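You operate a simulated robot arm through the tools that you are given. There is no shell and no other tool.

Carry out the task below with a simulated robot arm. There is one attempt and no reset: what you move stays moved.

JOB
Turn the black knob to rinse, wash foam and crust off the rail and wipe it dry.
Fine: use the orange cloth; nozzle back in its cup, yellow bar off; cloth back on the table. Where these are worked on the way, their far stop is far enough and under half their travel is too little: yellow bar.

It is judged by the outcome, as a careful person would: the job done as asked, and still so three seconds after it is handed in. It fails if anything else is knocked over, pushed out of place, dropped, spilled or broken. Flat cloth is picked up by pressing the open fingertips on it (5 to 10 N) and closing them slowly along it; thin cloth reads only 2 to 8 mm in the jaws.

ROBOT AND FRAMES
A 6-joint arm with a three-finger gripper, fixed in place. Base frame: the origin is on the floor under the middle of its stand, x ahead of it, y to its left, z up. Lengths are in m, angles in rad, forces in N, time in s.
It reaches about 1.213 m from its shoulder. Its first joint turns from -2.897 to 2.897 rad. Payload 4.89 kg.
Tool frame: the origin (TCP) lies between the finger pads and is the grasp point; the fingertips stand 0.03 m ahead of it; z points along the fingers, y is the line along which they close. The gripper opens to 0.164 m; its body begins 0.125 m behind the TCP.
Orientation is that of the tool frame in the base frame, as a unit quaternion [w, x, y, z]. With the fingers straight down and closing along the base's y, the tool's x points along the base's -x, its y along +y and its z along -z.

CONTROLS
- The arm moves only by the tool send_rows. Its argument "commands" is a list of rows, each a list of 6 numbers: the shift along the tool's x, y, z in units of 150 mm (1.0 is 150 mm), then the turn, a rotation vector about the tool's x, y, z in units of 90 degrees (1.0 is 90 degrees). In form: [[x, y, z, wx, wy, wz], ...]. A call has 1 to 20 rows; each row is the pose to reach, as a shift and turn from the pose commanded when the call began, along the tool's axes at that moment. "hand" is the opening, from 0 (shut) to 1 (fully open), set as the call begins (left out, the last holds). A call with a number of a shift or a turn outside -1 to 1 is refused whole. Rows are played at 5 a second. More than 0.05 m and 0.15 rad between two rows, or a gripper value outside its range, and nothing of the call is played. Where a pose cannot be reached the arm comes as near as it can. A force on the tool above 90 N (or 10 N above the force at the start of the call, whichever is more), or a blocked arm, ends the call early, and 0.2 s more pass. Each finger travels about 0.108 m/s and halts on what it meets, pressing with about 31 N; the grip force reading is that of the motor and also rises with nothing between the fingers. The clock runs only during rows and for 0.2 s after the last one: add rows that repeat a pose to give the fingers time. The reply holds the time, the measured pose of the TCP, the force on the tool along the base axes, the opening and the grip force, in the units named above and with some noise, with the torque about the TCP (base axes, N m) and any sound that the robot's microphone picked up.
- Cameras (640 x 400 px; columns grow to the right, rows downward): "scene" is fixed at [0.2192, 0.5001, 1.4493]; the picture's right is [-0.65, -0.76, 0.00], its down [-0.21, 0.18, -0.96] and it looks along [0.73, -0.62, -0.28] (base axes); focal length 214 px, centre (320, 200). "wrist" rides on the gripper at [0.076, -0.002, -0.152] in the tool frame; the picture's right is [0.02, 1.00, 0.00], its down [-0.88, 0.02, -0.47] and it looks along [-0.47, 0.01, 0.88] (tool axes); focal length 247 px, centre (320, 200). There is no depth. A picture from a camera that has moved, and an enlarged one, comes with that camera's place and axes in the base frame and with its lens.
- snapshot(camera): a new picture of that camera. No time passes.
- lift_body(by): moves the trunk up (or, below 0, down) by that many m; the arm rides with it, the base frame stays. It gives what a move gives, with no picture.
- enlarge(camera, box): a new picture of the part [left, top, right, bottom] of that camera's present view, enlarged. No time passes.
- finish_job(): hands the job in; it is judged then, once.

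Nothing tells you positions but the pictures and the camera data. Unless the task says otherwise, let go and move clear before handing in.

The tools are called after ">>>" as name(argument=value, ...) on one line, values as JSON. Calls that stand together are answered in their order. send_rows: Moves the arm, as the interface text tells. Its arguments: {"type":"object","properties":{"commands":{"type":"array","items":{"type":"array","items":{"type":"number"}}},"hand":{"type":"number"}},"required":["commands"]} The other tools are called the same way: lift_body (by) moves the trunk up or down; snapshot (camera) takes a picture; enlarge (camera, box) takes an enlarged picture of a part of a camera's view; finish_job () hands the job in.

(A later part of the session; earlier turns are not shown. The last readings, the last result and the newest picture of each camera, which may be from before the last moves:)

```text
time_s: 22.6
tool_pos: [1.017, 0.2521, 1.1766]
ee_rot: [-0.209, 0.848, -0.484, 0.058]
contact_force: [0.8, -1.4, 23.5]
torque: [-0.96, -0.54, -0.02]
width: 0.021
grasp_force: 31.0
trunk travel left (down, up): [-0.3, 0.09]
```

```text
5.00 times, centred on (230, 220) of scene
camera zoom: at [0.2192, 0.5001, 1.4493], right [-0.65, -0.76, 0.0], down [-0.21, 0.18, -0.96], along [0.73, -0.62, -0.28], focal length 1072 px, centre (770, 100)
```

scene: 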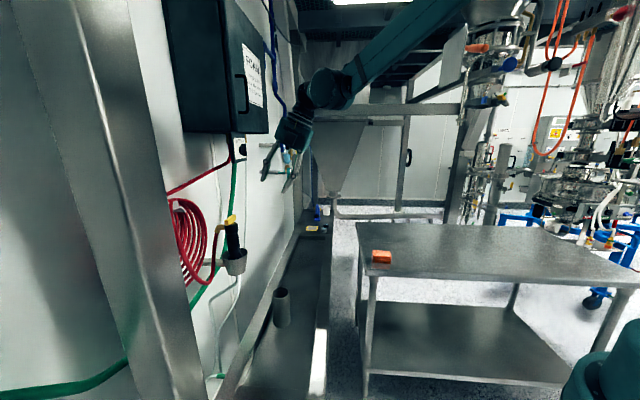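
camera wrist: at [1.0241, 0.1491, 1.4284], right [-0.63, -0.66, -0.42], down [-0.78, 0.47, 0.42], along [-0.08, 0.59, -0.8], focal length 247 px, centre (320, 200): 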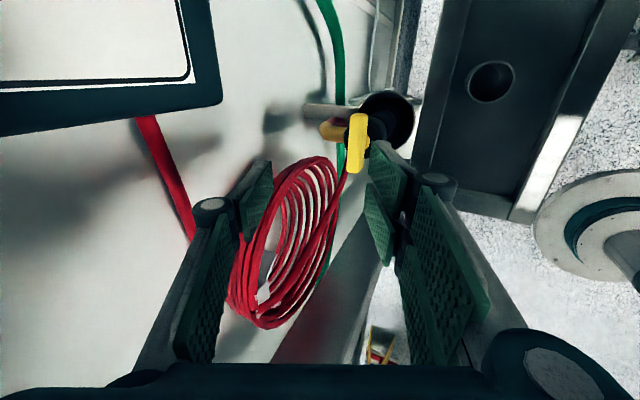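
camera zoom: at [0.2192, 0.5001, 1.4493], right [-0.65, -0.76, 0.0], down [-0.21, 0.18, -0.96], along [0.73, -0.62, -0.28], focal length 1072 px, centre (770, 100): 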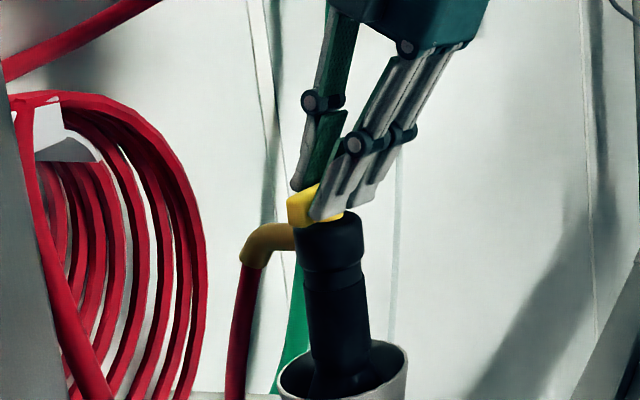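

The handle turned clockwise without resistance and the nozzle body stayed put. The upward force is just a fingertip pressing on the collar, so I'll raise 4 mm and continue clockwise about the vertical axis.

>>> send_rows(commands=[[-0.003, -0.011, -0.024, 0, 0, 0], [-0.014, -0.009, -0.024, 0.0093, 0.0364, 0.0806], [-0.026, -0.008, -0.023, 0.0187, 0.0728, 0.1611], [-0.037, -0.009, -0.021, 0.028, 0.1091, 0.2417], [-0.048, -0.011, -0.019, 0.0374, 0.1455, 0.3222], [-0.059, -0.014, -0.016, 0.0467, 0.1819, 0.4028], [-0.059, -0.014, -0.016, 0.0467, 0.1819, 0.4028]])

>>> enlarge(camera="wrist", box=[230, 60, 450, 260])

>>> enlarge(camera="scene", box=[180, 160, 290, 270])

```text
time_s: 24.2
tool_pos: [1.0142, 0.2603, 1.1788]
ee_rot: [0.177, -0.631, 0.745, -0.125]
contact_force: [-1.6, -0.6, 0.2]
torque: [-0.04, 0.4, 0.03]
width: 0.0206
grasp_force: 31.0
trunk travel left (down, up): [-0.3, 0.09]
```

```text
2.00 times, centred on (340, 160) of wrist
camera zoom: at [0.9414, 0.1785, 1.3092], right [-0.9, 0.15, -0.41], down [-0.09, 0.85, 0.51], along [0.43, 0.5, -0.75], focal length 494 px, centre (280, 280)
```

zoom: 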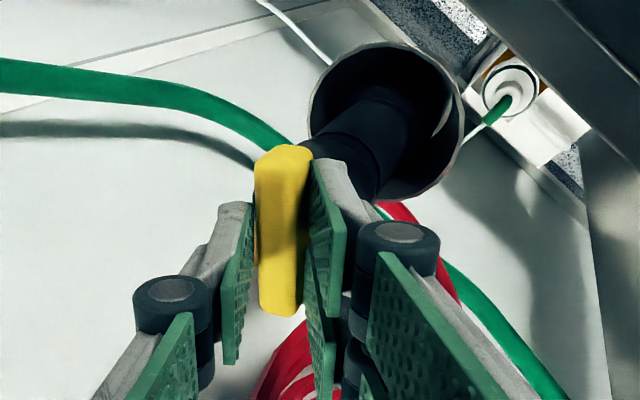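

```text
3.64 times, centred on (235, 215) of scene
camera zoom: at [0.2192, 0.5001, 1.4493], right [-0.65, -0.76, 0.0], down [-0.21, 0.18, -0.96], along [0.73, -0.62, -0.28], focal length 780 px, centre (629, 146)
```

zoom: 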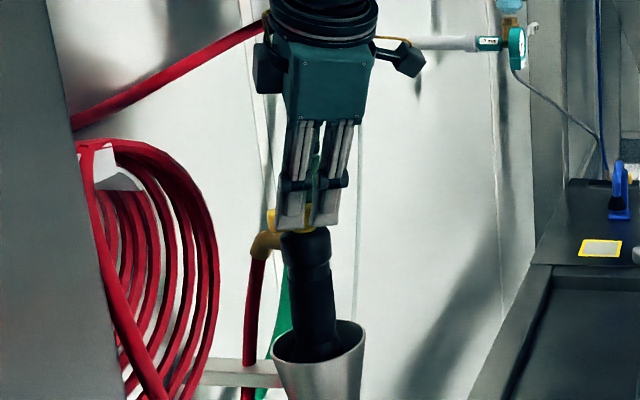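

The handle is about 55° round, the body is still, and the valve turns freely. I'm continuing toward 90°.

>>> send_rows(commands=[[-0.012, 0, 0.002, 0.0099, 0.0387, 0.0856], [-0.024, -0.001, 0.003, 0.0199, 0.0773, 0.1712], [-0.036, -0.001, 0.005, 0.0298, 0.116, 0.2568], [-0.048, -0.002, 0.0066, 0.0397, 0.1546, 0.3424], [-0.048, -0.002, 0.0066, 0.0397, 0.1546, 0.3424]])

>>> enlarge(camera="wrist", box=[230, 60, 450, 260])

>>> enlarge(camera="scene", box=[180, 160, 290, 270])

```text
time_s: 25.4
tool_pos: [1.0166, 0.2673, 1.1784]
ee_rot: [0.132, -0.385, 0.897, -0.171]
contact_force: [-2.4, 0.3, -1.1]
torque: [-0.07, 0.66, -0.04]
width: 0.0201
grasp_force: 31.0
trunk travel left (down, up): [-0.3, 0.09]
```

```text
2.00 times, centred on (340, 160) of wrist
camera zoom: at [0.9103, 0.2406, 1.3092], right [-0.66, 0.63, -0.41], down [0.4, 0.76, 0.51], along [0.63, 0.17, -0.75], focal length 494 px, centre (280, 280)
```

zoom: 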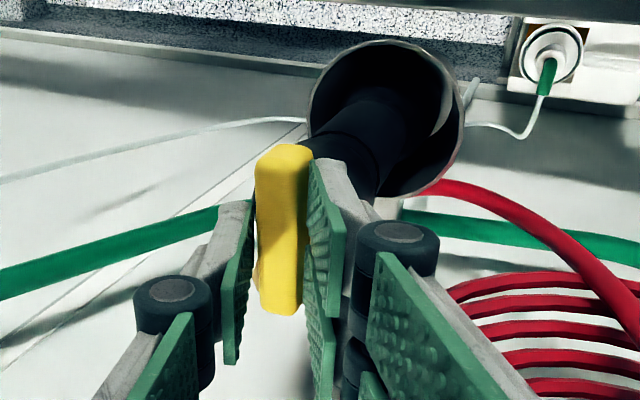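

```text
3.64 times, centred on (235, 215) of scene
camera zoom: at [0.2192, 0.5001, 1.4493], right [-0.65, -0.76, 0.0], down [-0.21, 0.18, -0.96], along [0.73, -0.62, -0.28], focal length 780 px, centre (629, 146)
```

zoom: 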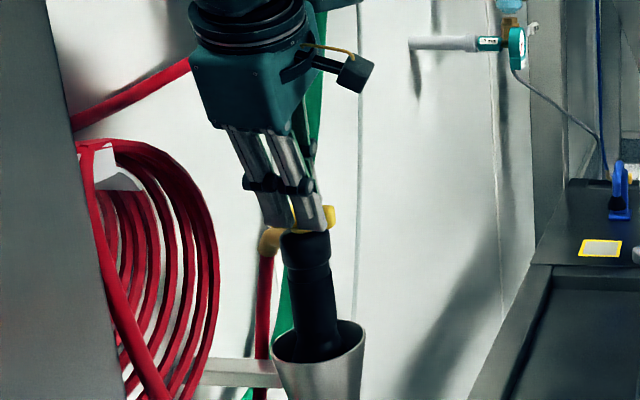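

The handle now points toward the wall, roughly 90°, with no stop felt. I'm checking whether water flows and whether the body stayed still.

>>> enlarge(camera="scene", box=[205, 200, 265, 250])

>>> enlarge(camera="scene", box=[195, 240, 275, 400])

>>> snapshot(camera="wrist")

```text
8.00 times, centred on (235, 225) of scene
camera zoom: at [0.2192, 0.5001, 1.4493], right [-0.65, -0.76, 0.0], down [-0.21, 0.18, -0.96], along [0.73, -0.62, -0.28], focal length 1716 px, centre (1000, 0)
```

zoom: 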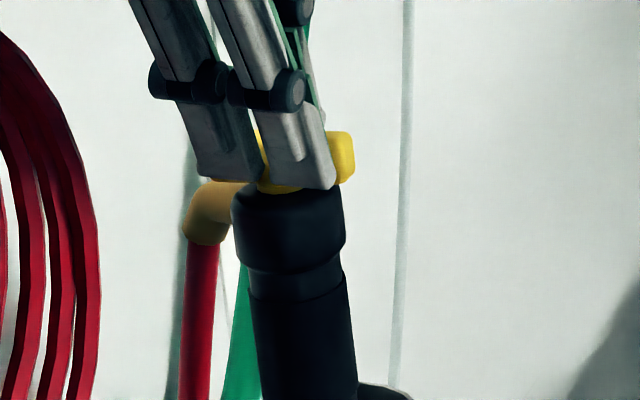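

```text
2.50 times, centred on (235, 320) of scene
camera zoom: at [0.2192, 0.5001, 1.4493], right [-0.65, -0.76, 0.0], down [-0.21, 0.18, -0.96], along [0.73, -0.62, -0.28], focal length 536 px, centre (532, -100)
```

zoom: 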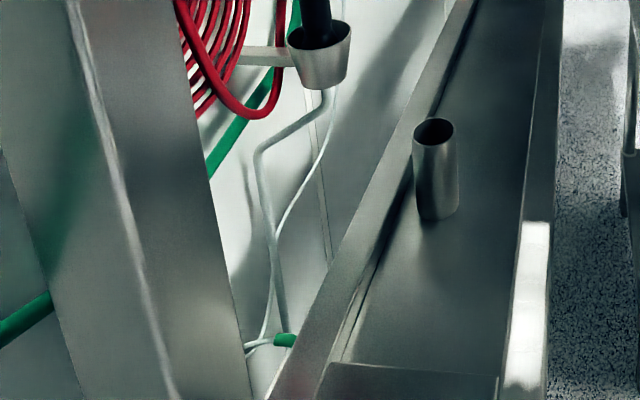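

```text
taken
camera wrist: at [0.9103, 0.2406, 1.3092], right [-0.66, 0.63, -0.41], down [0.4, 0.76, 0.51], along [0.63, 0.17, -0.75], focal length 247 px, centre (320, 200)
```

wrist: 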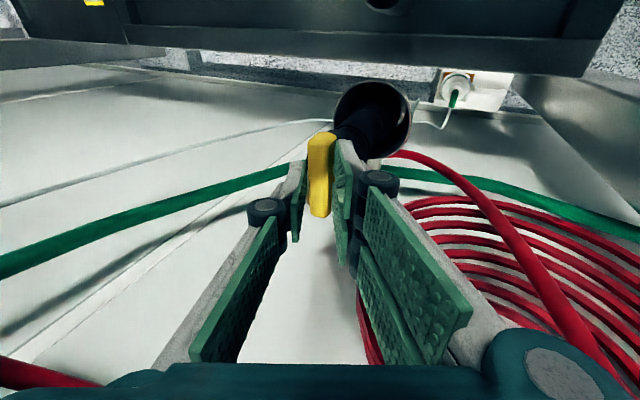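

The elbow looks slightly shifted, which may mean the body turned with the handle. I'm zooming in to measure it.

>>> enlarge(camera="scene", box=[210, 212, 246, 238])

>>> enlarge(camera="scene", box=[190, 215, 260, 290])

```text
15.38 times, centred on (228, 225) of scene
camera zoom: at [0.2192, 0.5001, 1.4493], right [-0.65, -0.76, 0.0], down [-0.21, 0.18, -0.96], along [0.73, -0.62, -0.28], focal length 3300 px, centre (1735, -185)
```

zoom: 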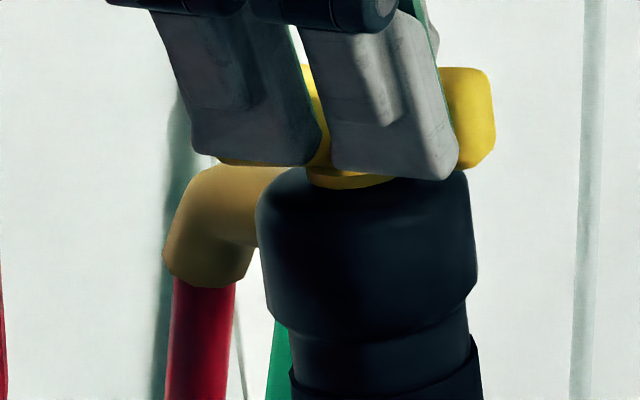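

```text
5.33 times, centred on (225, 252) of scene
camera zoom: at [0.2192, 0.5001, 1.4493], right [-0.65, -0.76, 0.0], down [-0.21, 0.18, -0.96], along [0.73, -0.62, -0.28], focal length 1144 px, centre (827, -80)
```

zoom: 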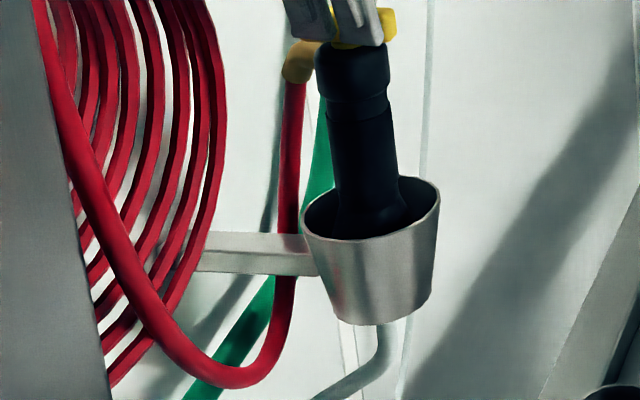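

It appears the body turned partly with the handle. I'll release gently, back away and look at the bar relative to the elbow.

>>> send_rows(commands=[[0, 0, 0, 0, 0, 0], [0, 0, 0, 0, 0, 0], [0, 0, 0, 0, 0, 0]], hand=0.45)

>>> send_rows(commands=[[0, 0, -0.15, 0, 0, 0], [0, 0, -0.35, 0, 0, 0], [0, 0, -0.6, 0, 0, 0], [0, 0, -0.8, 0, 0, 0], [0, 0, -0.8, 0, 0, 0]])

>>> snapshot(camera="wrist")

>>> enlarge(camera="scene", box=[205, 205, 260, 255])

```text
time_s: 26.2
tool_pos: [1.017, 0.2669, 1.1785]
ee_rot: [0.133, -0.386, 0.897, -0.171]
contact_force: [0.7, -0.3, 0.3]
torque: [0.01, -0.02, 0.0]
width: 0.0738
grasp_force: 0.0
trunk travel left (down, up): [-0.3, 0.09]
```

```text
time_s: 27.4
tool_pos: [0.9719, 0.2914, 1.2904]
ee_rot: [0.133, -0.387, 0.896, -0.171]
contact_force: [-0.5, 0.4, -0.1]
torque: [0.0, -0.06, -0.01]
width: 0.074
grasp_force: 0.1
trunk travel left (down, up): [-0.3, 0.09]
```

```text
taken
camera wrist: at [0.8657, 0.2643, 1.4194], right [-0.66, 0.63, -0.41], down [0.4, 0.76, 0.51], along [0.64, 0.18, -0.75], focal length 247 px, centre (320, 200)
```

wrist: 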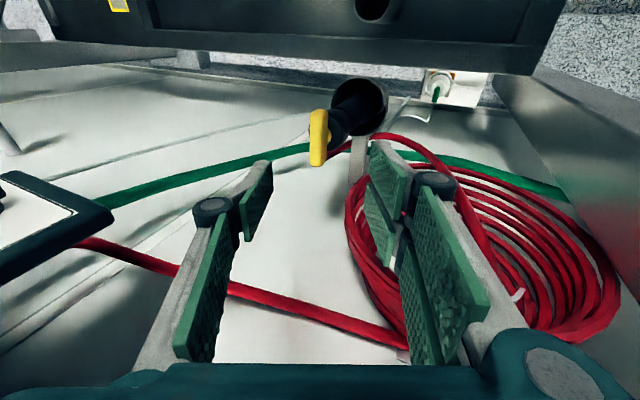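

```text
8.00 times, centred on (232, 230) of scene
camera zoom: at [0.2192, 0.5001, 1.4493], right [-0.65, -0.76, 0.0], down [-0.21, 0.18, -0.96], along [0.73, -0.62, -0.28], focal length 1716 px, centre (1020, -40)
```

zoom: 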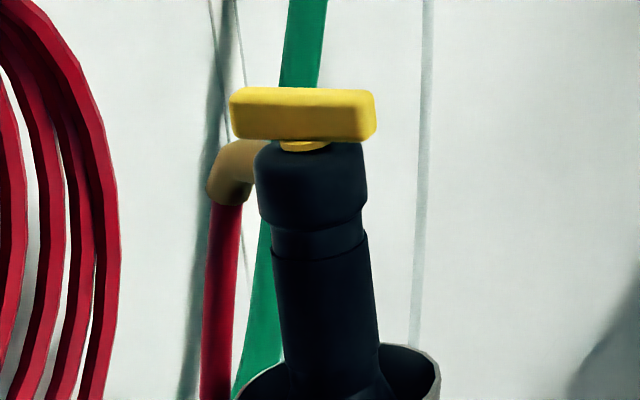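

The bar is now along the wall normal, but the body turned about 43° with it, so the valve has only opened about 47° relative to the body. I think my fingertips were dragging the collar. I'll regrip a little higher with less tilt and turn further.

>>> send_rows(commands=[[-0.025, -0.08, 0.049, -0.039, 0.018, 0.003], [-0.051, -0.159, 0.098, -0.078, 0.037, 0.0055], [-0.076, -0.239, 0.146, -0.118, 0.055, 0.008], [-0.102, -0.318, 0.195, -0.157, 0.0737, 0.011], [-0.102, -0.318, 0.195, -0.157, 0.0737, 0.011]])

>>> enlarge(camera="wrist", box=[220, 40, 440, 240])

>>> snapshot(camera="scene")

```text
time_s: 28.6
tool_pos: [1.0237, 0.2656, 1.2813]
ee_rot: [0.033, -0.381, 0.921, -0.08]
contact_force: [0.5, -0.1, -0.4]
torque: [0.02, 0.11, -0.04]
width: 0.0738
grasp_force: 0.1
trunk travel left (down, up): [-0.3, 0.09]
```

```text
2.00 times, centred on (330, 140) of wrist
camera zoom: at [0.9534, 0.2284, 1.432], right [-0.71, 0.68, -0.17], down [0.55, 0.69, 0.46], along [0.44, 0.23, -0.87], focal length 494 px, centre (300, 320)
```

zoom: 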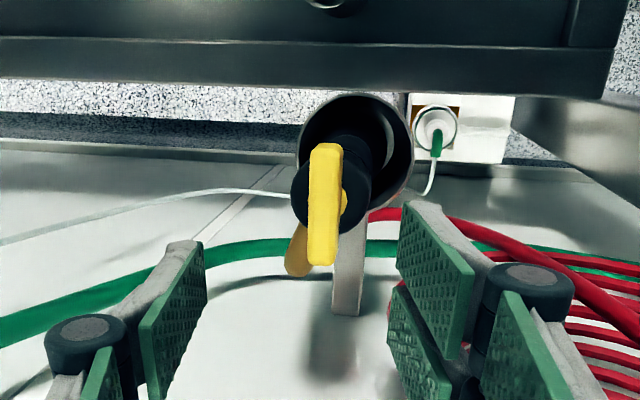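

```text
taken
```

scene: 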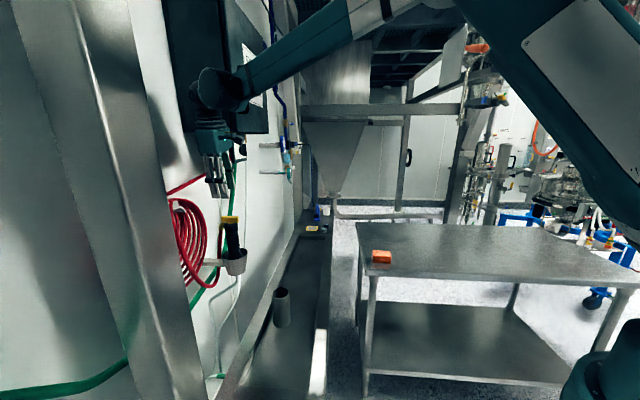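

From above I see the bar along the wall normal and the elbow turned only about 28°, so the valve is roughly 55–60° open. I'm descending slightly higher than before to stay off the collar, and gripping again.

>>> send_rows(commands=[[0.005, 0.02, 0.16, 0, 0, 0], [0.01, 0.045, 0.35, 0, 0, 0], [0.014, 0.065, 0.52, 0, 0, 0], [0.018, 0.085, 0.661, 0, 0, 0], [0.018, 0.085, 0.661, 0, 0, 0]])

>>> send_rows(commands=[[0, 0, 0, 0, 0, 0], [0, 0, 0, 0, 0, 0], [0, 0, 0, 0, 0, 0], [0, 0, 0, 0, 0, 0]], hand=0.08)

>>> enlarge(camera="wrist", box=[230, 60, 450, 260])

>>> enlarge(camera="scene", box=[205, 205, 260, 255])

```text
time_s: 29.8
tool_pos: [1.0246, 0.2614, 1.1817]
ee_rot: [0.033, -0.381, 0.92, -0.08]
contact_force: [0.3, 0.5, -1.0]
torque: [-0.01, 0.02, -0.02]
width: 0.0736
grasp_force: 0.0
trunk travel left (down, up): [-0.3, 0.09]
```

```text
time_s: 30.8
tool_pos: [1.0235, 0.2607, 1.1825]
ee_rot: [0.034, -0.381, 0.92, -0.08]
contact_force: [0.0, 0.4, 0.4]
torque: [0.12, 0.18, 0.01]
width: 0.0172
grasp_force: 31.5
trunk travel left (down, up): [-0.3, 0.09]
```

```text
2.00 times, centred on (340, 160) of wrist
camera zoom: at [0.9533, 0.2239, 1.3321], right [-0.71, 0.68, -0.17], down [0.55, 0.69, 0.46], along [0.44, 0.23, -0.87], focal length 494 px, centre (280, 280)
```

zoom: 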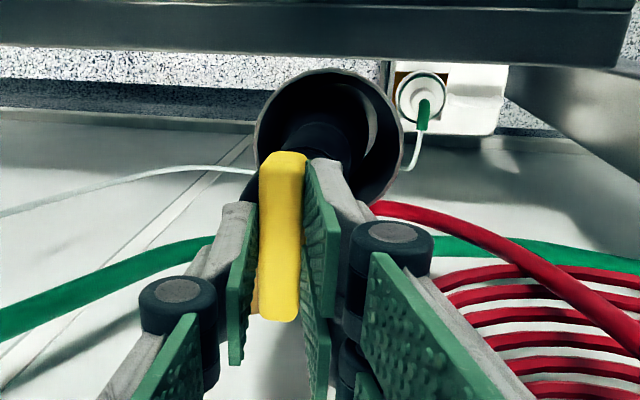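

```text
8.00 times, centred on (232, 230) of scene
camera zoom: at [0.2192, 0.5001, 1.4493], right [-0.65, -0.76, 0.0], down [-0.21, 0.18, -0.96], along [0.73, -0.62, -0.28], focal length 1716 px, centre (1020, -40)
```

zoom: 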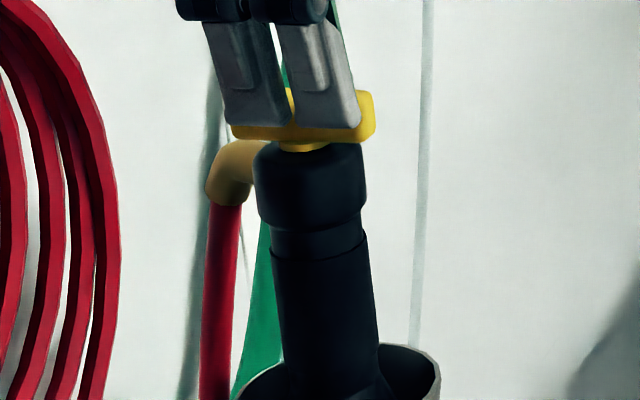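

The fingers are clear of the collar this time. I'm turning another 24° clockwise and checking the body.

>>> send_rows(commands=[[-0.005, -0.001, 0, 0, 0.0154, 0.0875], [-0.01, -0.002, 0, 0, 0.0309, 0.1751], [-0.014, -0.003, 0, 0, 0.0463, 0.2626], [-0.014, -0.003, 0, 0, 0.0463, 0.2626]])

>>> enlarge(camera="scene", box=[205, 205, 260, 255])

>>> enlarge(camera="wrist", box=[230, 60, 450, 260])

```text
time_s: 31.8
tool_pos: [1.0271, 0.2627, 1.1821]
ee_rot: [0.016, -0.181, 0.98, -0.086]
contact_force: [-2.1, 0.2, -0.2]
torque: [0.03, 0.6, 0.04]
width: 0.0172
grasp_force: 30.9
trunk travel left (down, up): [-0.3, 0.09]
```

```text
8.00 times, centred on (232, 230) of scene
camera zoom: at [0.2192, 0.5001, 1.4493], right [-0.65, -0.76, 0.0], down [-0.21, 0.18, -0.96], along [0.73, -0.62, -0.28], focal length 1716 px, centre (1020, -40)
```

zoom: 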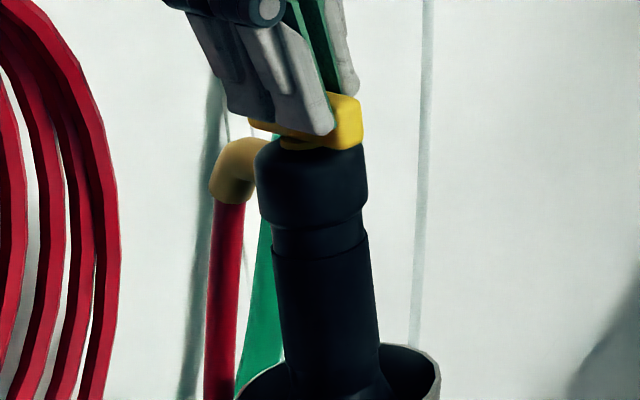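

```text
2.00 times, centred on (340, 160) of wrist
camera zoom: at [0.9467, 0.2575, 1.3324], right [-0.37, 0.91, -0.17], down [0.79, 0.41, 0.46], along [0.49, 0.04, -0.87], focal length 494 px, centre (280, 280)
```

zoom: 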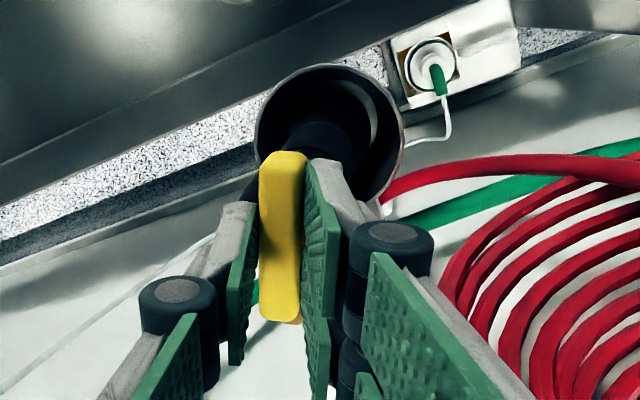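

Most of that turn went into the valve and the elbow barely moved. I'm turning another 24°.

>>> send_rows(commands=[[-0.004, -0.003, 0, 0, 0.0154, 0.0875], [-0.008, -0.006, 0, 0, 0.0309, 0.1751], [-0.012, -0.009, 0, 0, 0.0463, 0.2626], [-0.012, -0.009, 0, 0, 0.0463, 0.2626]])

>>> enlarge(camera="scene", box=[205, 205, 260, 255])

>>> snapshot(camera="wrist")

```text
time_s: 32.8
tool_pos: [1.0285, 0.2626, 1.1832]
ee_rot: [-0.001, 0.026, 0.996, -0.088]
contact_force: [-1.8, 1.2, 6.2]
torque: [0.22, 0.34, 0.1]
width: 0.0173
grasp_force: 31.5
trunk travel left (down, up): [-0.3, 0.09]
```

```text
8.00 times, centred on (232, 230) of scene
camera zoom: at [0.2192, 0.5001, 1.4493], right [-0.65, -0.76, 0.0], down [-0.21, 0.18, -0.96], along [0.73, -0.62, -0.28], focal length 1716 px, centre (1020, -40)
```

zoom: 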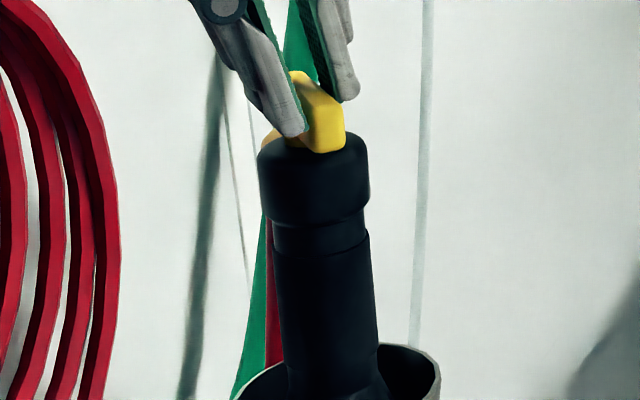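

```text
taken
camera wrist: at [0.9539, 0.29, 1.3333], right [0.03, 0.98, -0.17], down [0.88, 0.05, 0.46], along [0.47, -0.17, -0.87], focal length 247 px, centre (320, 200)
```

wrist: 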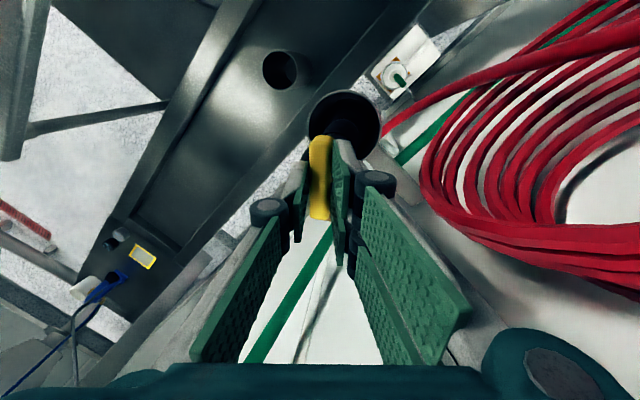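

In that last turn the body followed the handle, so the valve has reached its open stop. The hose will hold it open. I'll keep this grip on the T-handle and lift the nozzle a little to see whether it comes along and whether water flows.

>>> send_rows(commands=[[0, -0.017, -0.1, 0, 0, 0], [0, -0.035, -0.2, 0, 0, 0], [0, -0.052, -0.3, 0, 0, 0], [0, -0.069, -0.394, 0, 0, 0], [0, -0.069, -0.394, 0, 0, 0]])

>>> enlarge(camera="scene", box=[180, 180, 290, 290])

>>> snapshot(camera="wrist")

```text
time_s: 34.0
tool_pos: [1.0286, 0.2616, 1.2425]
ee_rot: [-0.003, 0.026, 0.996, -0.087]
contact_force: [-0.7, 0.0, -4.5]
torque: [0.2, 0.02, 0.01]
width: 0.0169
grasp_force: 30.8
trunk travel left (down, up): [-0.3, 0.09]
```

```text
3.64 times, centred on (235, 235) of scene
camera zoom: at [0.2192, 0.5001, 1.4493], right [-0.65, -0.76, 0.0], down [-0.21, 0.18, -0.96], along [0.73, -0.62, -0.28], focal length 780 px, centre (629, 73)
```

zoom: 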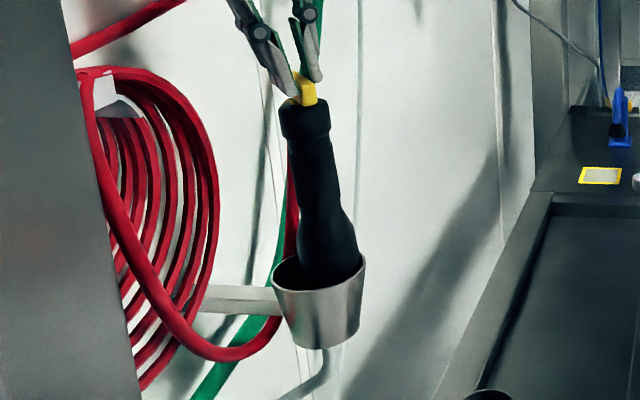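

```text
taken
camera wrist: at [0.9536, 0.2898, 1.3929], right [0.03, 0.98, -0.17], down [0.88, 0.06, 0.46], along [0.47, -0.17, -0.87], focal length 247 px, centre (320, 200)
```

wrist: 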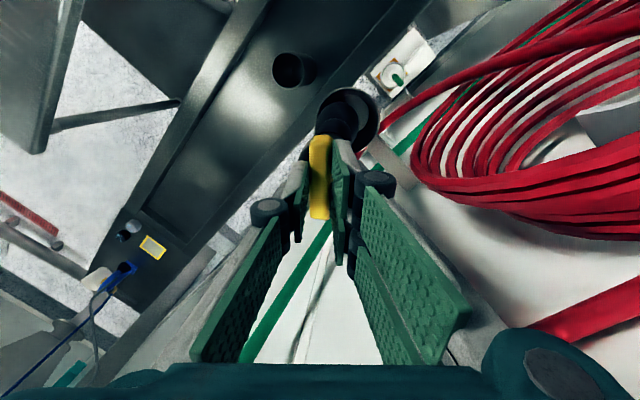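

The nozzle rises with the handle, weighing only about 5 N. I'm lifting it further to clear the cup.

>>> send_rows(commands=[[0, -0.03, -0.17, 0, 0, 0], [0, -0.06, -0.34, 0, 0, 0], [0, -0.09, -0.51, 0, 0, 0], [0, -0.116, -0.657, 0, 0, 0], [0, -0.116, -0.657, 0, 0, 0]])

>>> enlarge(camera="scene", box=[180, 150, 290, 290])

>>> snapshot(camera="scene")

```text
time_s: 35.2
tool_pos: [1.0292, 0.2609, 1.3418]
ee_rot: [-0.003, 0.026, 0.996, -0.088]
contact_force: [-1.4, 0.5, -4.2]
torque: [0.1, -0.05, 0.02]
width: 0.017
grasp_force: 31.2
trunk travel left (down, up): [-0.3, 0.09]
```

```text
2.86 times, centred on (235, 220) of scene
camera zoom: at [0.2192, 0.5001, 1.4493], right [-0.65, -0.76, 0.0], down [-0.21, 0.18, -0.96], along [0.73, -0.62, -0.28], focal length 613 px, centre (563, 143)
```

zoom: 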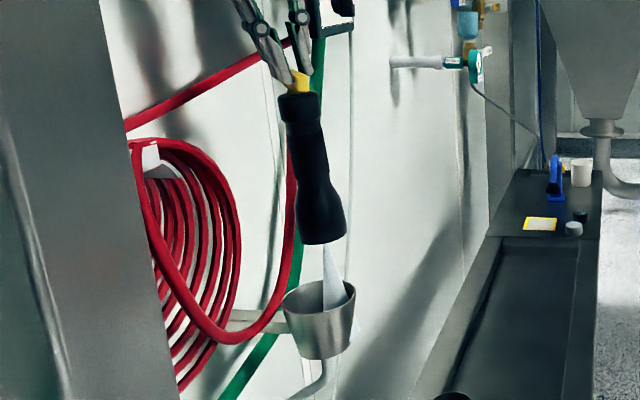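

```text
taken
```

scene: 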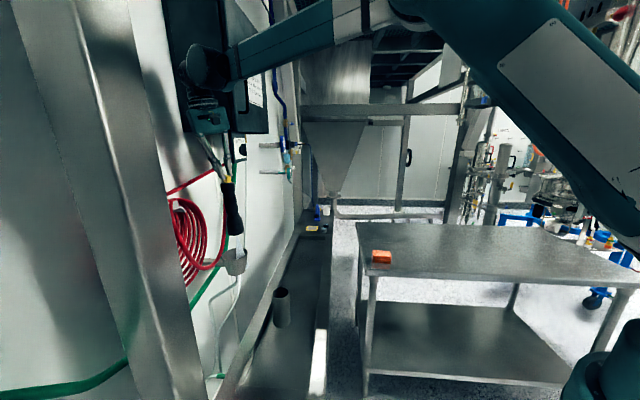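

Water is flowing: a spray cone comes from the tip into the cup. There's an electrical plug low on the wall to avoid, so I'll carry the nozzle quickly toward the trough with the jet pointing down.

>>> send_rows(commands=[[0.243, -0.094, 0.017, 0, -0.0154, -0.0876], [0.486, -0.188, 0.033, 0, -0.0308, -0.1752], [0.728, -0.281, 0.05, 0, -0.0462, -0.2628], [0.971, -0.375, 0.067, 0, -0.0617, -0.3502]])

>>> snapshot(camera="scene")

>>> snapshot(camera="wrist")

```text
time_s: 36.2
tool_pos: [0.8812, 0.215, 1.3422]
ee_rot: [0.022, -0.251, 0.964, -0.085]
contact_force: [2.2, 0.4, -5.7]
torque: [-0.06, 0.25, -0.05]
width: 0.0167
grasp_force: 31.0
trunk travel left (down, up): [-0.3, 0.09]
```

```text
taken
```

scene: 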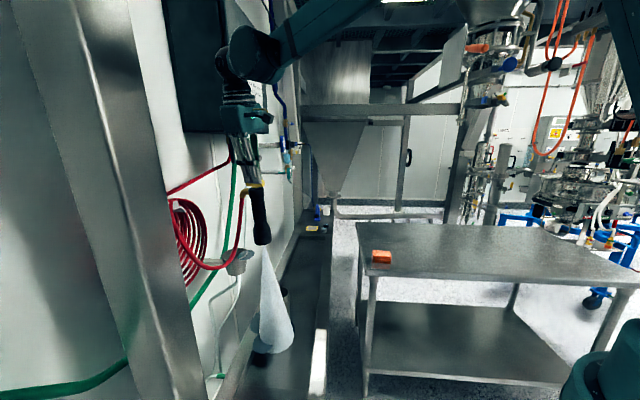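

```text
taken
camera wrist: at [0.8025, 0.1974, 1.4913], right [-0.5, 0.85, -0.17], down [0.72, 0.52, 0.46], along [0.48, 0.11, -0.87], focal length 247 px, centre (320, 200)
```

wrist: 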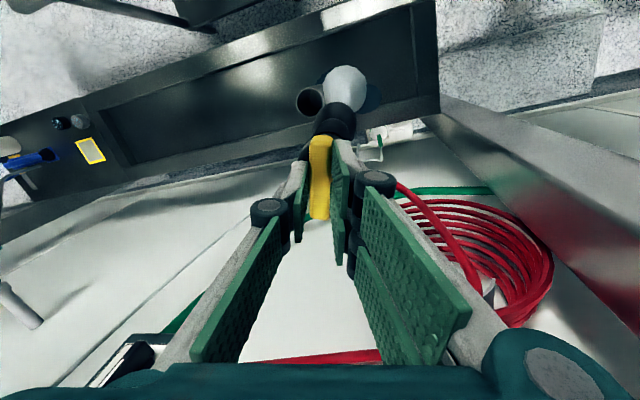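

The jet is landing in the trough. I'm zooming in to measure the nozzle tip and jet direction relative to the gripper.

>>> enlarge(camera="wrist", box=[280, 40, 420, 160])

>>> enlarge(camera="scene", box=[200, 150, 330, 400])

```text
3.33 times, centred on (350, 100) of wrist
camera zoom: at [0.8025, 0.1974, 1.4913], right [-0.5, 0.85, -0.17], down [0.72, 0.52, 0.46], along [0.48, 0.11, -0.87], focal length 823 px, centre (220, 533)
```

zoom: 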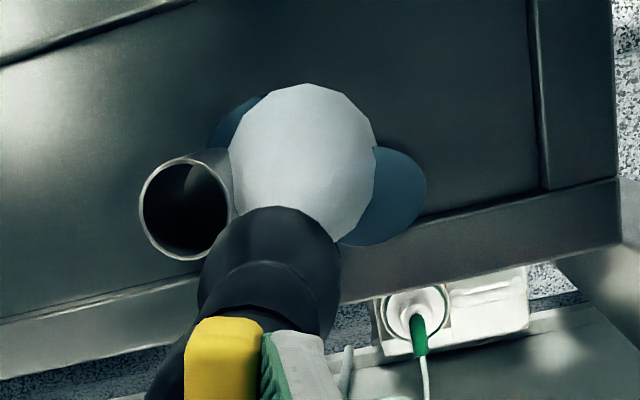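

```text
1.60 times, centred on (265, 275) of scene
camera zoom: at [0.2192, 0.5001, 1.4493], right [-0.65, -0.76, 0.0], down [-0.21, 0.18, -0.96], along [0.73, -0.62, -0.28], focal length 343 px, centre (408, 80)
```

zoom: 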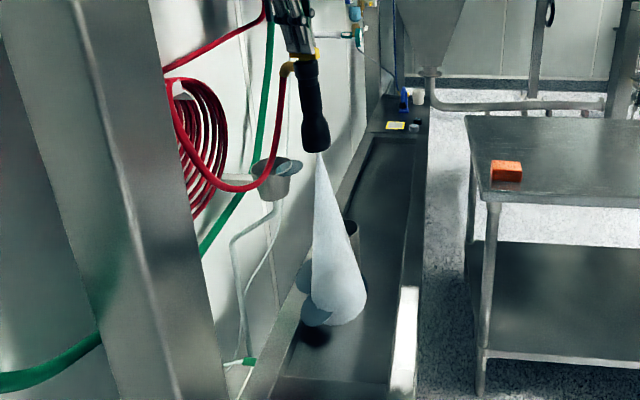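

The nozzle axis is known now, leaning about 6° toward the robot. I'll tilt it so the jet points slightly toward the wall and into the trough, and start moving over the rail.

>>> send_rows(commands=[[0.206, 0.008, 0.083, -0.0202, -0.0694, 0.0122], [0.412, 0.015, 0.167, -0.0404, -0.1389, 0.0245], [0.619, 0.023, 0.25, -0.0606, -0.2083, 0.0368], [0.825, 0.03, 0.333, -0.0808, -0.2777, 0.049]])

>>> enlarge(camera="scene", box=[180, 130, 380, 400])

>>> snapshot(camera="wrist")

```text
time_s: 37.2
tool_pos: [0.7749, 0.1491, 1.2913]
ee_rot: [0.218, -0.226, 0.949, 0.033]
contact_force: [1.8, -0.3, -5.5]
torque: [-0.2, 0.37, -0.02]
width: 0.0167
grasp_force: 31.3
trunk travel left (down, up): [-0.3, 0.09]
```

```text
1.48 times, centred on (280, 265) of scene
camera zoom: at [0.2192, 0.5001, 1.4493], right [-0.65, -0.76, 0.0], down [-0.21, 0.18, -0.96], along [0.73, -0.62, -0.28], focal length 318 px, centre (379, 104)
```

zoom: 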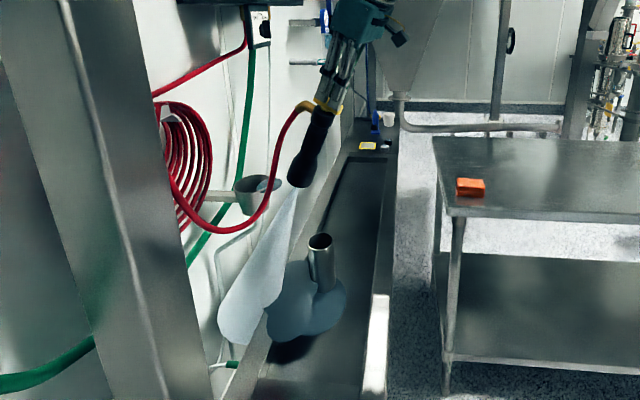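

```text
taken
camera wrist: at [0.6531, 0.0915, 1.3957], right [-0.46, 0.89, -0.04], down [0.51, 0.3, 0.8], along [0.73, 0.35, -0.59], focal length 247 px, centre (320, 200)
```

wrist: 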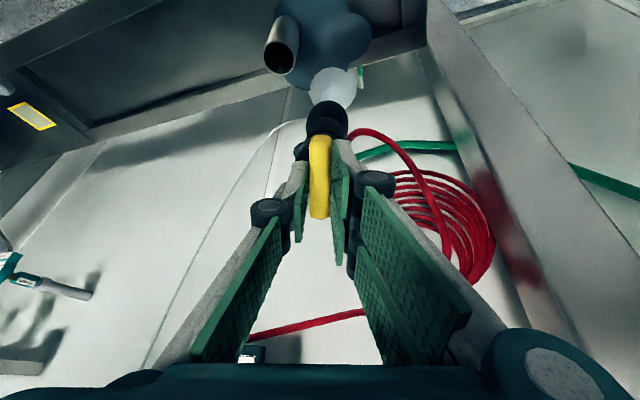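

The tilted jet reaches too far toward the wall from this height. I'm pulling the nozzle back toward the robot right away.

>>> send_rows(commands=[[0.28, -0.055, -0.07, 0, 0, 0], [0.56, -0.11, -0.14, 0, 0, 0], [0.8, -0.15, -0.19, 0, 0, 0], [0.983, -0.187, -0.237, 0, 0, 0]])

>>> enlarge(camera="scene", box=[180, 130, 380, 400])

>>> snapshot(camera="wrist")

```text
time_s: 38.2
tool_pos: [0.6549, 0.0568, 1.2619]
ee_rot: [0.217, -0.225, 0.949, 0.034]
contact_force: [0.5, -0.8, -5.0]
torque: [-0.19, 0.34, -0.01]
width: 0.0164
grasp_force: 30.8
trunk travel left (down, up): [-0.3, 0.09]
```

```text
1.48 times, centred on (280, 265) of scene
camera zoom: at [0.2192, 0.5001, 1.4493], right [-0.65, -0.76, 0.0], down [-0.21, 0.18, -0.96], along [0.73, -0.62, -0.28], focal length 318 px, centre (379, 104)
```

zoom: 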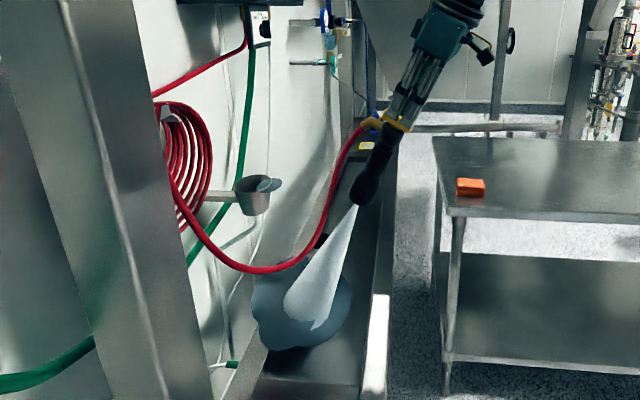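

```text
taken
camera wrist: at [0.5333, -0.0012, 1.367], right [-0.46, 0.89, -0.04], down [0.51, 0.31, 0.8], along [0.73, 0.35, -0.59], focal length 247 px, centre (320, 200)
```

wrist: 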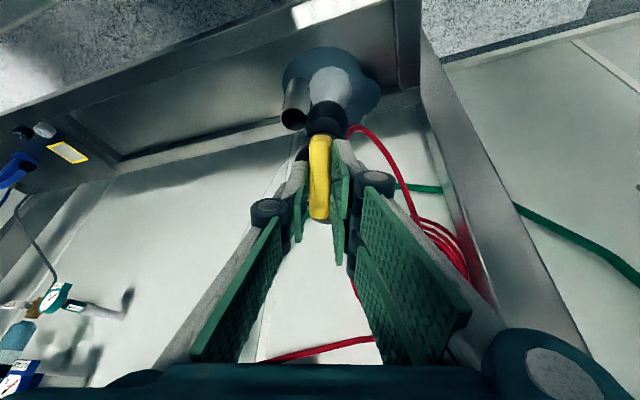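

The jet is back inside the trough. I'm lowering toward the rail in steps.

>>> send_rows(commands=[[0.18, 0.005, 0.136, 0, 0, 0], [0.36, 0.01, 0.272, 0, 0, 0], [0.54, 0.015, 0.407, 0, 0, 0], [0.721, 0.02, 0.543, 0, 0, 0], [0.721, 0.02, 0.543, 0, 0, 0]])

>>> enlarge(camera="scene", box=[180, 130, 380, 400])

>>> snapshot(camera="wrist")

```text
time_s: 39.4
tool_pos: [0.5977, 0.0271, 1.1414]
ee_rot: [0.217, -0.226, 0.949, 0.033]
contact_force: [0.7, 0.2, -4.4]
torque: [-0.13, 0.32, 0.01]
width: 0.0168
grasp_force: 31.1
trunk travel left (down, up): [-0.3, 0.09]
```

```text
1.48 times, centred on (280, 265) of scene
camera zoom: at [0.2192, 0.5001, 1.4493], right [-0.65, -0.76, 0.0], down [-0.21, 0.18, -0.96], along [0.73, -0.62, -0.28], focal length 318 px, centre (379, 104)
```

zoom: 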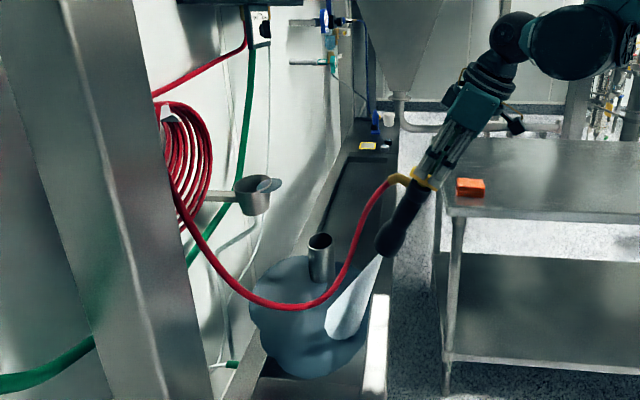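

```text
taken
camera wrist: at [0.4772, -0.0307, 1.2461], right [-0.46, 0.89, -0.04], down [0.51, 0.31, 0.8], along [0.73, 0.35, -0.59], focal length 247 px, centre (320, 200)
```

wrist: 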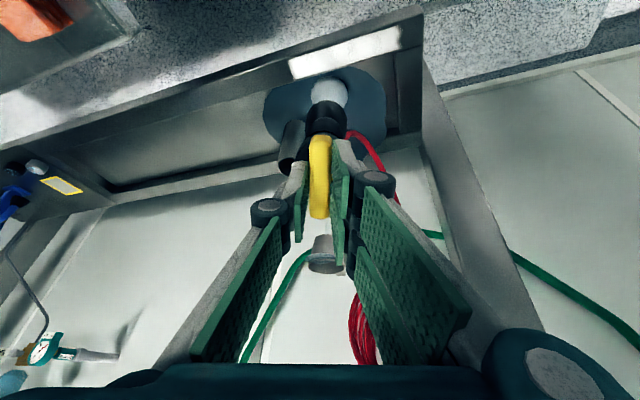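

The rail patch is confirmed at u 0.286–0.535, w 0.541–0.582, z 0.657. I'm lowering to spray it from about 12 cm.

>>> send_rows(commands=[[0.115, 0.003, 0.205, 0, 0, 0], [0.23, 0.006, 0.41, 0, 0, 0], [0.345, 0.008, 0.615, 0, 0, 0], [0.456, 0.011, 0.817, 0, 0, 0], [0.456, 0.011, 0.817, 0, 0, 0], [0.456, 0.011, 0.817, 0, 0, 0], [0.456, 0.011, 0.817, 0, 0, 0]])

>>> enlarge(camera="scene", box=[220, 200, 380, 400])

>>> snapshot(camera="wrist")

```text
time_s: 41.0
tool_pos: [0.5913, 0.0205, 1.0031]
ee_rot: [0.217, -0.225, 0.949, 0.034]
contact_force: [-0.3, 0.4, -4.1]
torque: [-0.15, 0.32, 0.0]
width: 0.0164
grasp_force: 31.3
trunk travel left (down, up): [-0.3, 0.09]
```

```text
2.00 times, centred on (300, 300) of scene
camera zoom: at [0.2192, 0.5001, 1.4493], right [-0.65, -0.76, 0.0], down [-0.21, 0.18, -0.96], along [0.73, -0.62, -0.28], focal length 429 px, centre (360, 0)
```

zoom: 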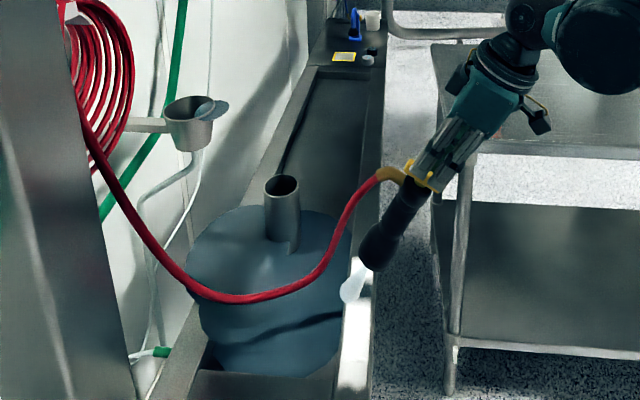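

```text
taken
camera wrist: at [0.4711, -0.0371, 1.1079], right [-0.46, 0.89, -0.04], down [0.51, 0.31, 0.8], along [0.72, 0.35, -0.59], focal length 247 px, centre (320, 200)
```

wrist: 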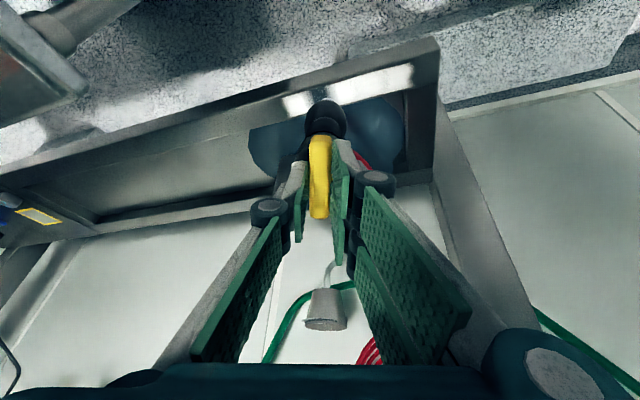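

The foam is coming off where the jet hits. I'm sweeping slowly along the rail toward its far end.

>>> send_rows(commands=[[-0.03, -0.1, 0.018, 0, 0, 0], [-0.06, -0.2, 0.035, 0, 0, 0], [-0.087, -0.3, 0.053, 0, 0, 0], [-0.116, -0.4, 0.07, 0, 0, 0], [-0.145, -0.5, 0.088, 0, 0, 0], [-0.174, -0.6, 0.106, 0, 0, 0], [-0.203, -0.7, 0.123, 0, 0, 0], [-0.232, -0.8, 0.141, 0, 0, 0], [-0.257, -0.884, 0.156, 0, 0, 0], [-0.257, -0.884, 0.156, 0, 0, 0], [-0.257, -0.884, 0.156, 0, 0, 0], [-0.257, -0.884, 0.156, 0, 0, 0]])

>>> enlarge(camera="scene", box=[220, 200, 380, 400])

>>> enlarge(camera="wrist", box=[240, 20, 480, 170])

```text
time_s: 43.6
tool_pos: [0.6906, -0.0793, 1.0027]
ee_rot: [0.217, -0.226, 0.949, 0.033]
contact_force: [0.8, -0.4, -4.1]
torque: [-0.13, 0.3, 0.03]
width: 0.0167
grasp_force: 31.3
trunk travel left (down, up): [-0.3, 0.09]
```

```text
2.00 times, centred on (300, 300) of scene
camera zoom: at [0.2192, 0.5001, 1.4493], right [-0.65, -0.76, 0.0], down [-0.21, 0.18, -0.96], along [0.73, -0.62, -0.28], focal length 429 px, centre (360, 0)
```

zoom: 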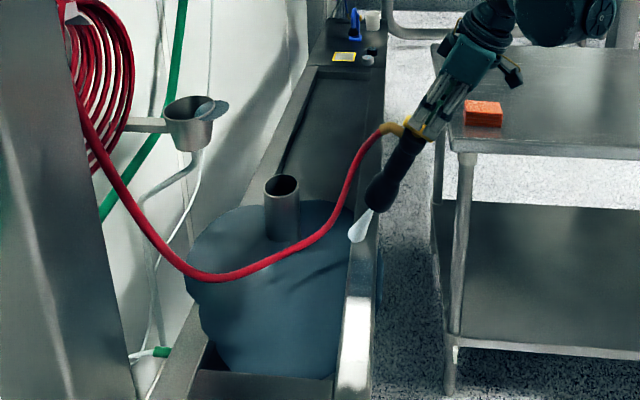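

```text
2.67 times, centred on (360, 95) of wrist
camera zoom: at [0.5694, -0.1369, 1.1071], right [-0.46, 0.89, -0.04], down [0.51, 0.31, 0.8], along [0.73, 0.35, -0.59], focal length 659 px, centre (213, 480)
```

zoom: 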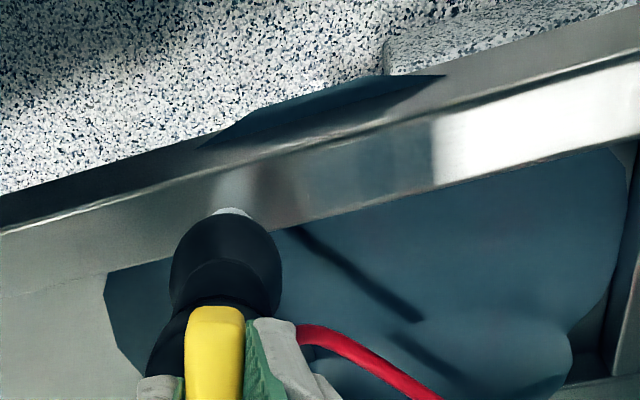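

The far half is clear. I'm sweeping back along the rail to the near end.

>>> send_rows(commands=[[0.029, 0.1, -0.018, 0, 0, 0], [0.058, 0.2, -0.035, 0, 0, 0], [0.087, 0.3, -0.053, 0, 0, 0], [0.116, 0.4, -0.07, 0, 0, 0], [0.145, 0.5, -0.088, 0, 0, 0], [0.174, 0.6, -0.106, 0, 0, 0], [0.203, 0.7, -0.123, 0, 0, 0], [0.232, 0.8, -0.141, 0, 0, 0], [0.261, 0.9, -0.159, 0, 0, 0], [0.276, 0.947, -0.167, 0, 0, 0]])

>>> send_rows(commands=[[0.029, 0.1, -0.018, 0, 0, 0], [0.058, 0.2, -0.035, 0, 0, 0], [0.087, 0.3, -0.053, 0, 0, 0], [0.116, 0.4, -0.07, 0, 0, 0], [0.145, 0.5, -0.088, 0, 0, 0], [0.174, 0.6, -0.106, 0, 0, 0], [0.203, 0.7, -0.123, 0, 0, 0], [0.22, 0.76, -0.134, 0, 0, 0], [0.22, 0.76, -0.134, 0, 0, 0], [0.22, 0.76, -0.134, 0, 0, 0]])

>>> enlarge(camera="scene", box=[220, 200, 380, 400])

>>> enlarge(camera="wrist", box=[200, 20, 440, 170])

```text
time_s: 45.8
tool_pos: [0.5846, 0.0272, 1.0062]
ee_rot: [0.216, -0.227, 0.949, 0.034]
contact_force: [-0.5, 0.0, -5.0]
torque: [-0.13, 0.3, -0.03]
width: 0.0166
grasp_force: 31.3
out of reach, approached as far as the arm can: row 10
trunk travel left (down, up): [-0.3, 0.09]
```

```text
time_s: 48.0
tool_pos: [0.507, 0.1136, 1.0289]
ee_rot: [0.216, -0.227, 0.949, 0.033]
contact_force: [-0.9, 0.0, -4.6]
torque: [-0.2, 0.3, 0.01]
width: 0.0165
grasp_force: 31.0
out of reach, approached as far as the arm can: row 1, 2, 3, 4, 5, 6, 7, 8, 9, 10
trunk travel left (down, up): [-0.3, 0.09]
```

```text
2.00 times, centred on (300, 300) of scene
camera zoom: at [0.2192, 0.5001, 1.4493], right [-0.65, -0.76, 0.0], down [-0.21, 0.18, -0.96], along [0.73, -0.62, -0.28], focal length 429 px, centre (360, 0)
```

zoom: 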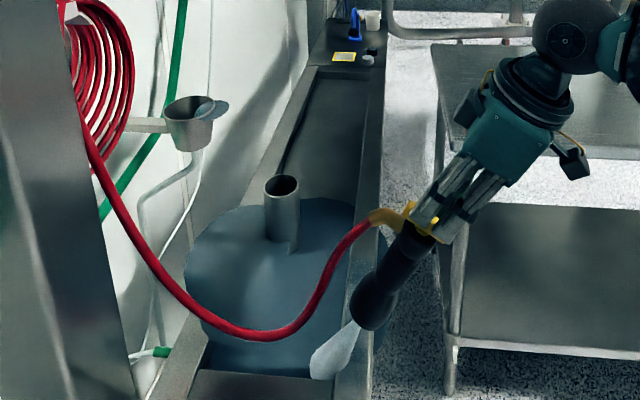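

```text
2.67 times, centred on (320, 95) of wrist
camera zoom: at [0.3859, 0.0554, 1.1334], right [-0.46, 0.89, -0.04], down [0.51, 0.31, 0.8], along [0.72, 0.35, -0.59], focal length 659 px, centre (320, 480)
```

zoom: 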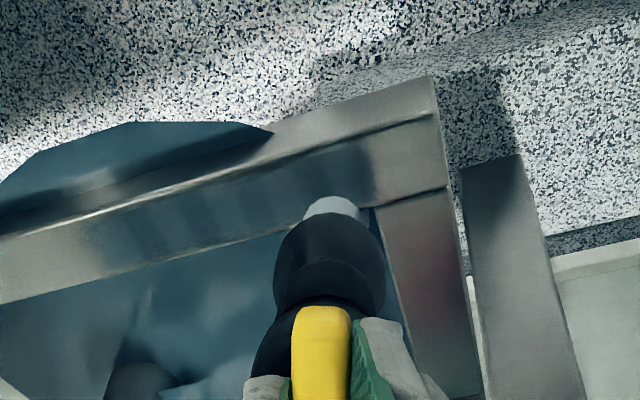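

The arm reported it could not quite reach the near end, though the foam there looks gone. I'm checking the rail surface and the dark patch in front of it more closely.

>>> enlarge(camera="scene", box=[285, 290, 365, 400])

>>> snapshot(camera="wrist")

>>> snapshot(camera="scene")

```text
3.64 times, centred on (325, 345) of scene
camera zoom: at [0.2192, 0.5001, 1.4493], right [-0.65, -0.76, 0.0], down [-0.21, 0.18, -0.96], along [0.73, -0.62, -0.28], focal length 780 px, centre (302, -327)
```

zoom: 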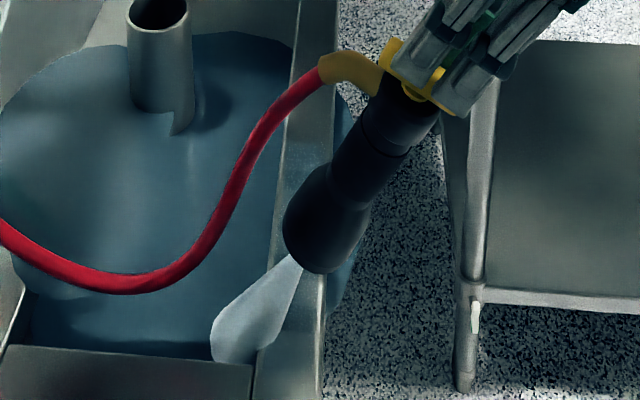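

```text
taken
camera wrist: at [0.3859, 0.0554, 1.1334], right [-0.46, 0.89, -0.04], down [0.51, 0.31, 0.8], along [0.72, 0.35, -0.59], focal length 247 px, centre (320, 200)
```

wrist: 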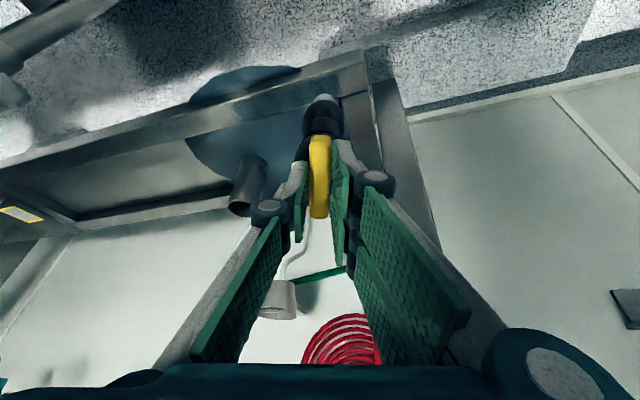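

```text
taken
```

scene: 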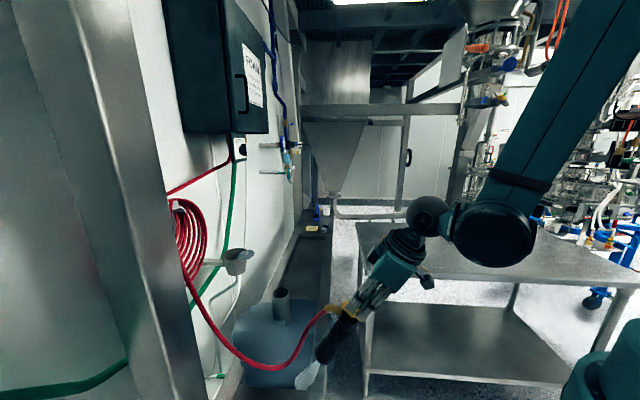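

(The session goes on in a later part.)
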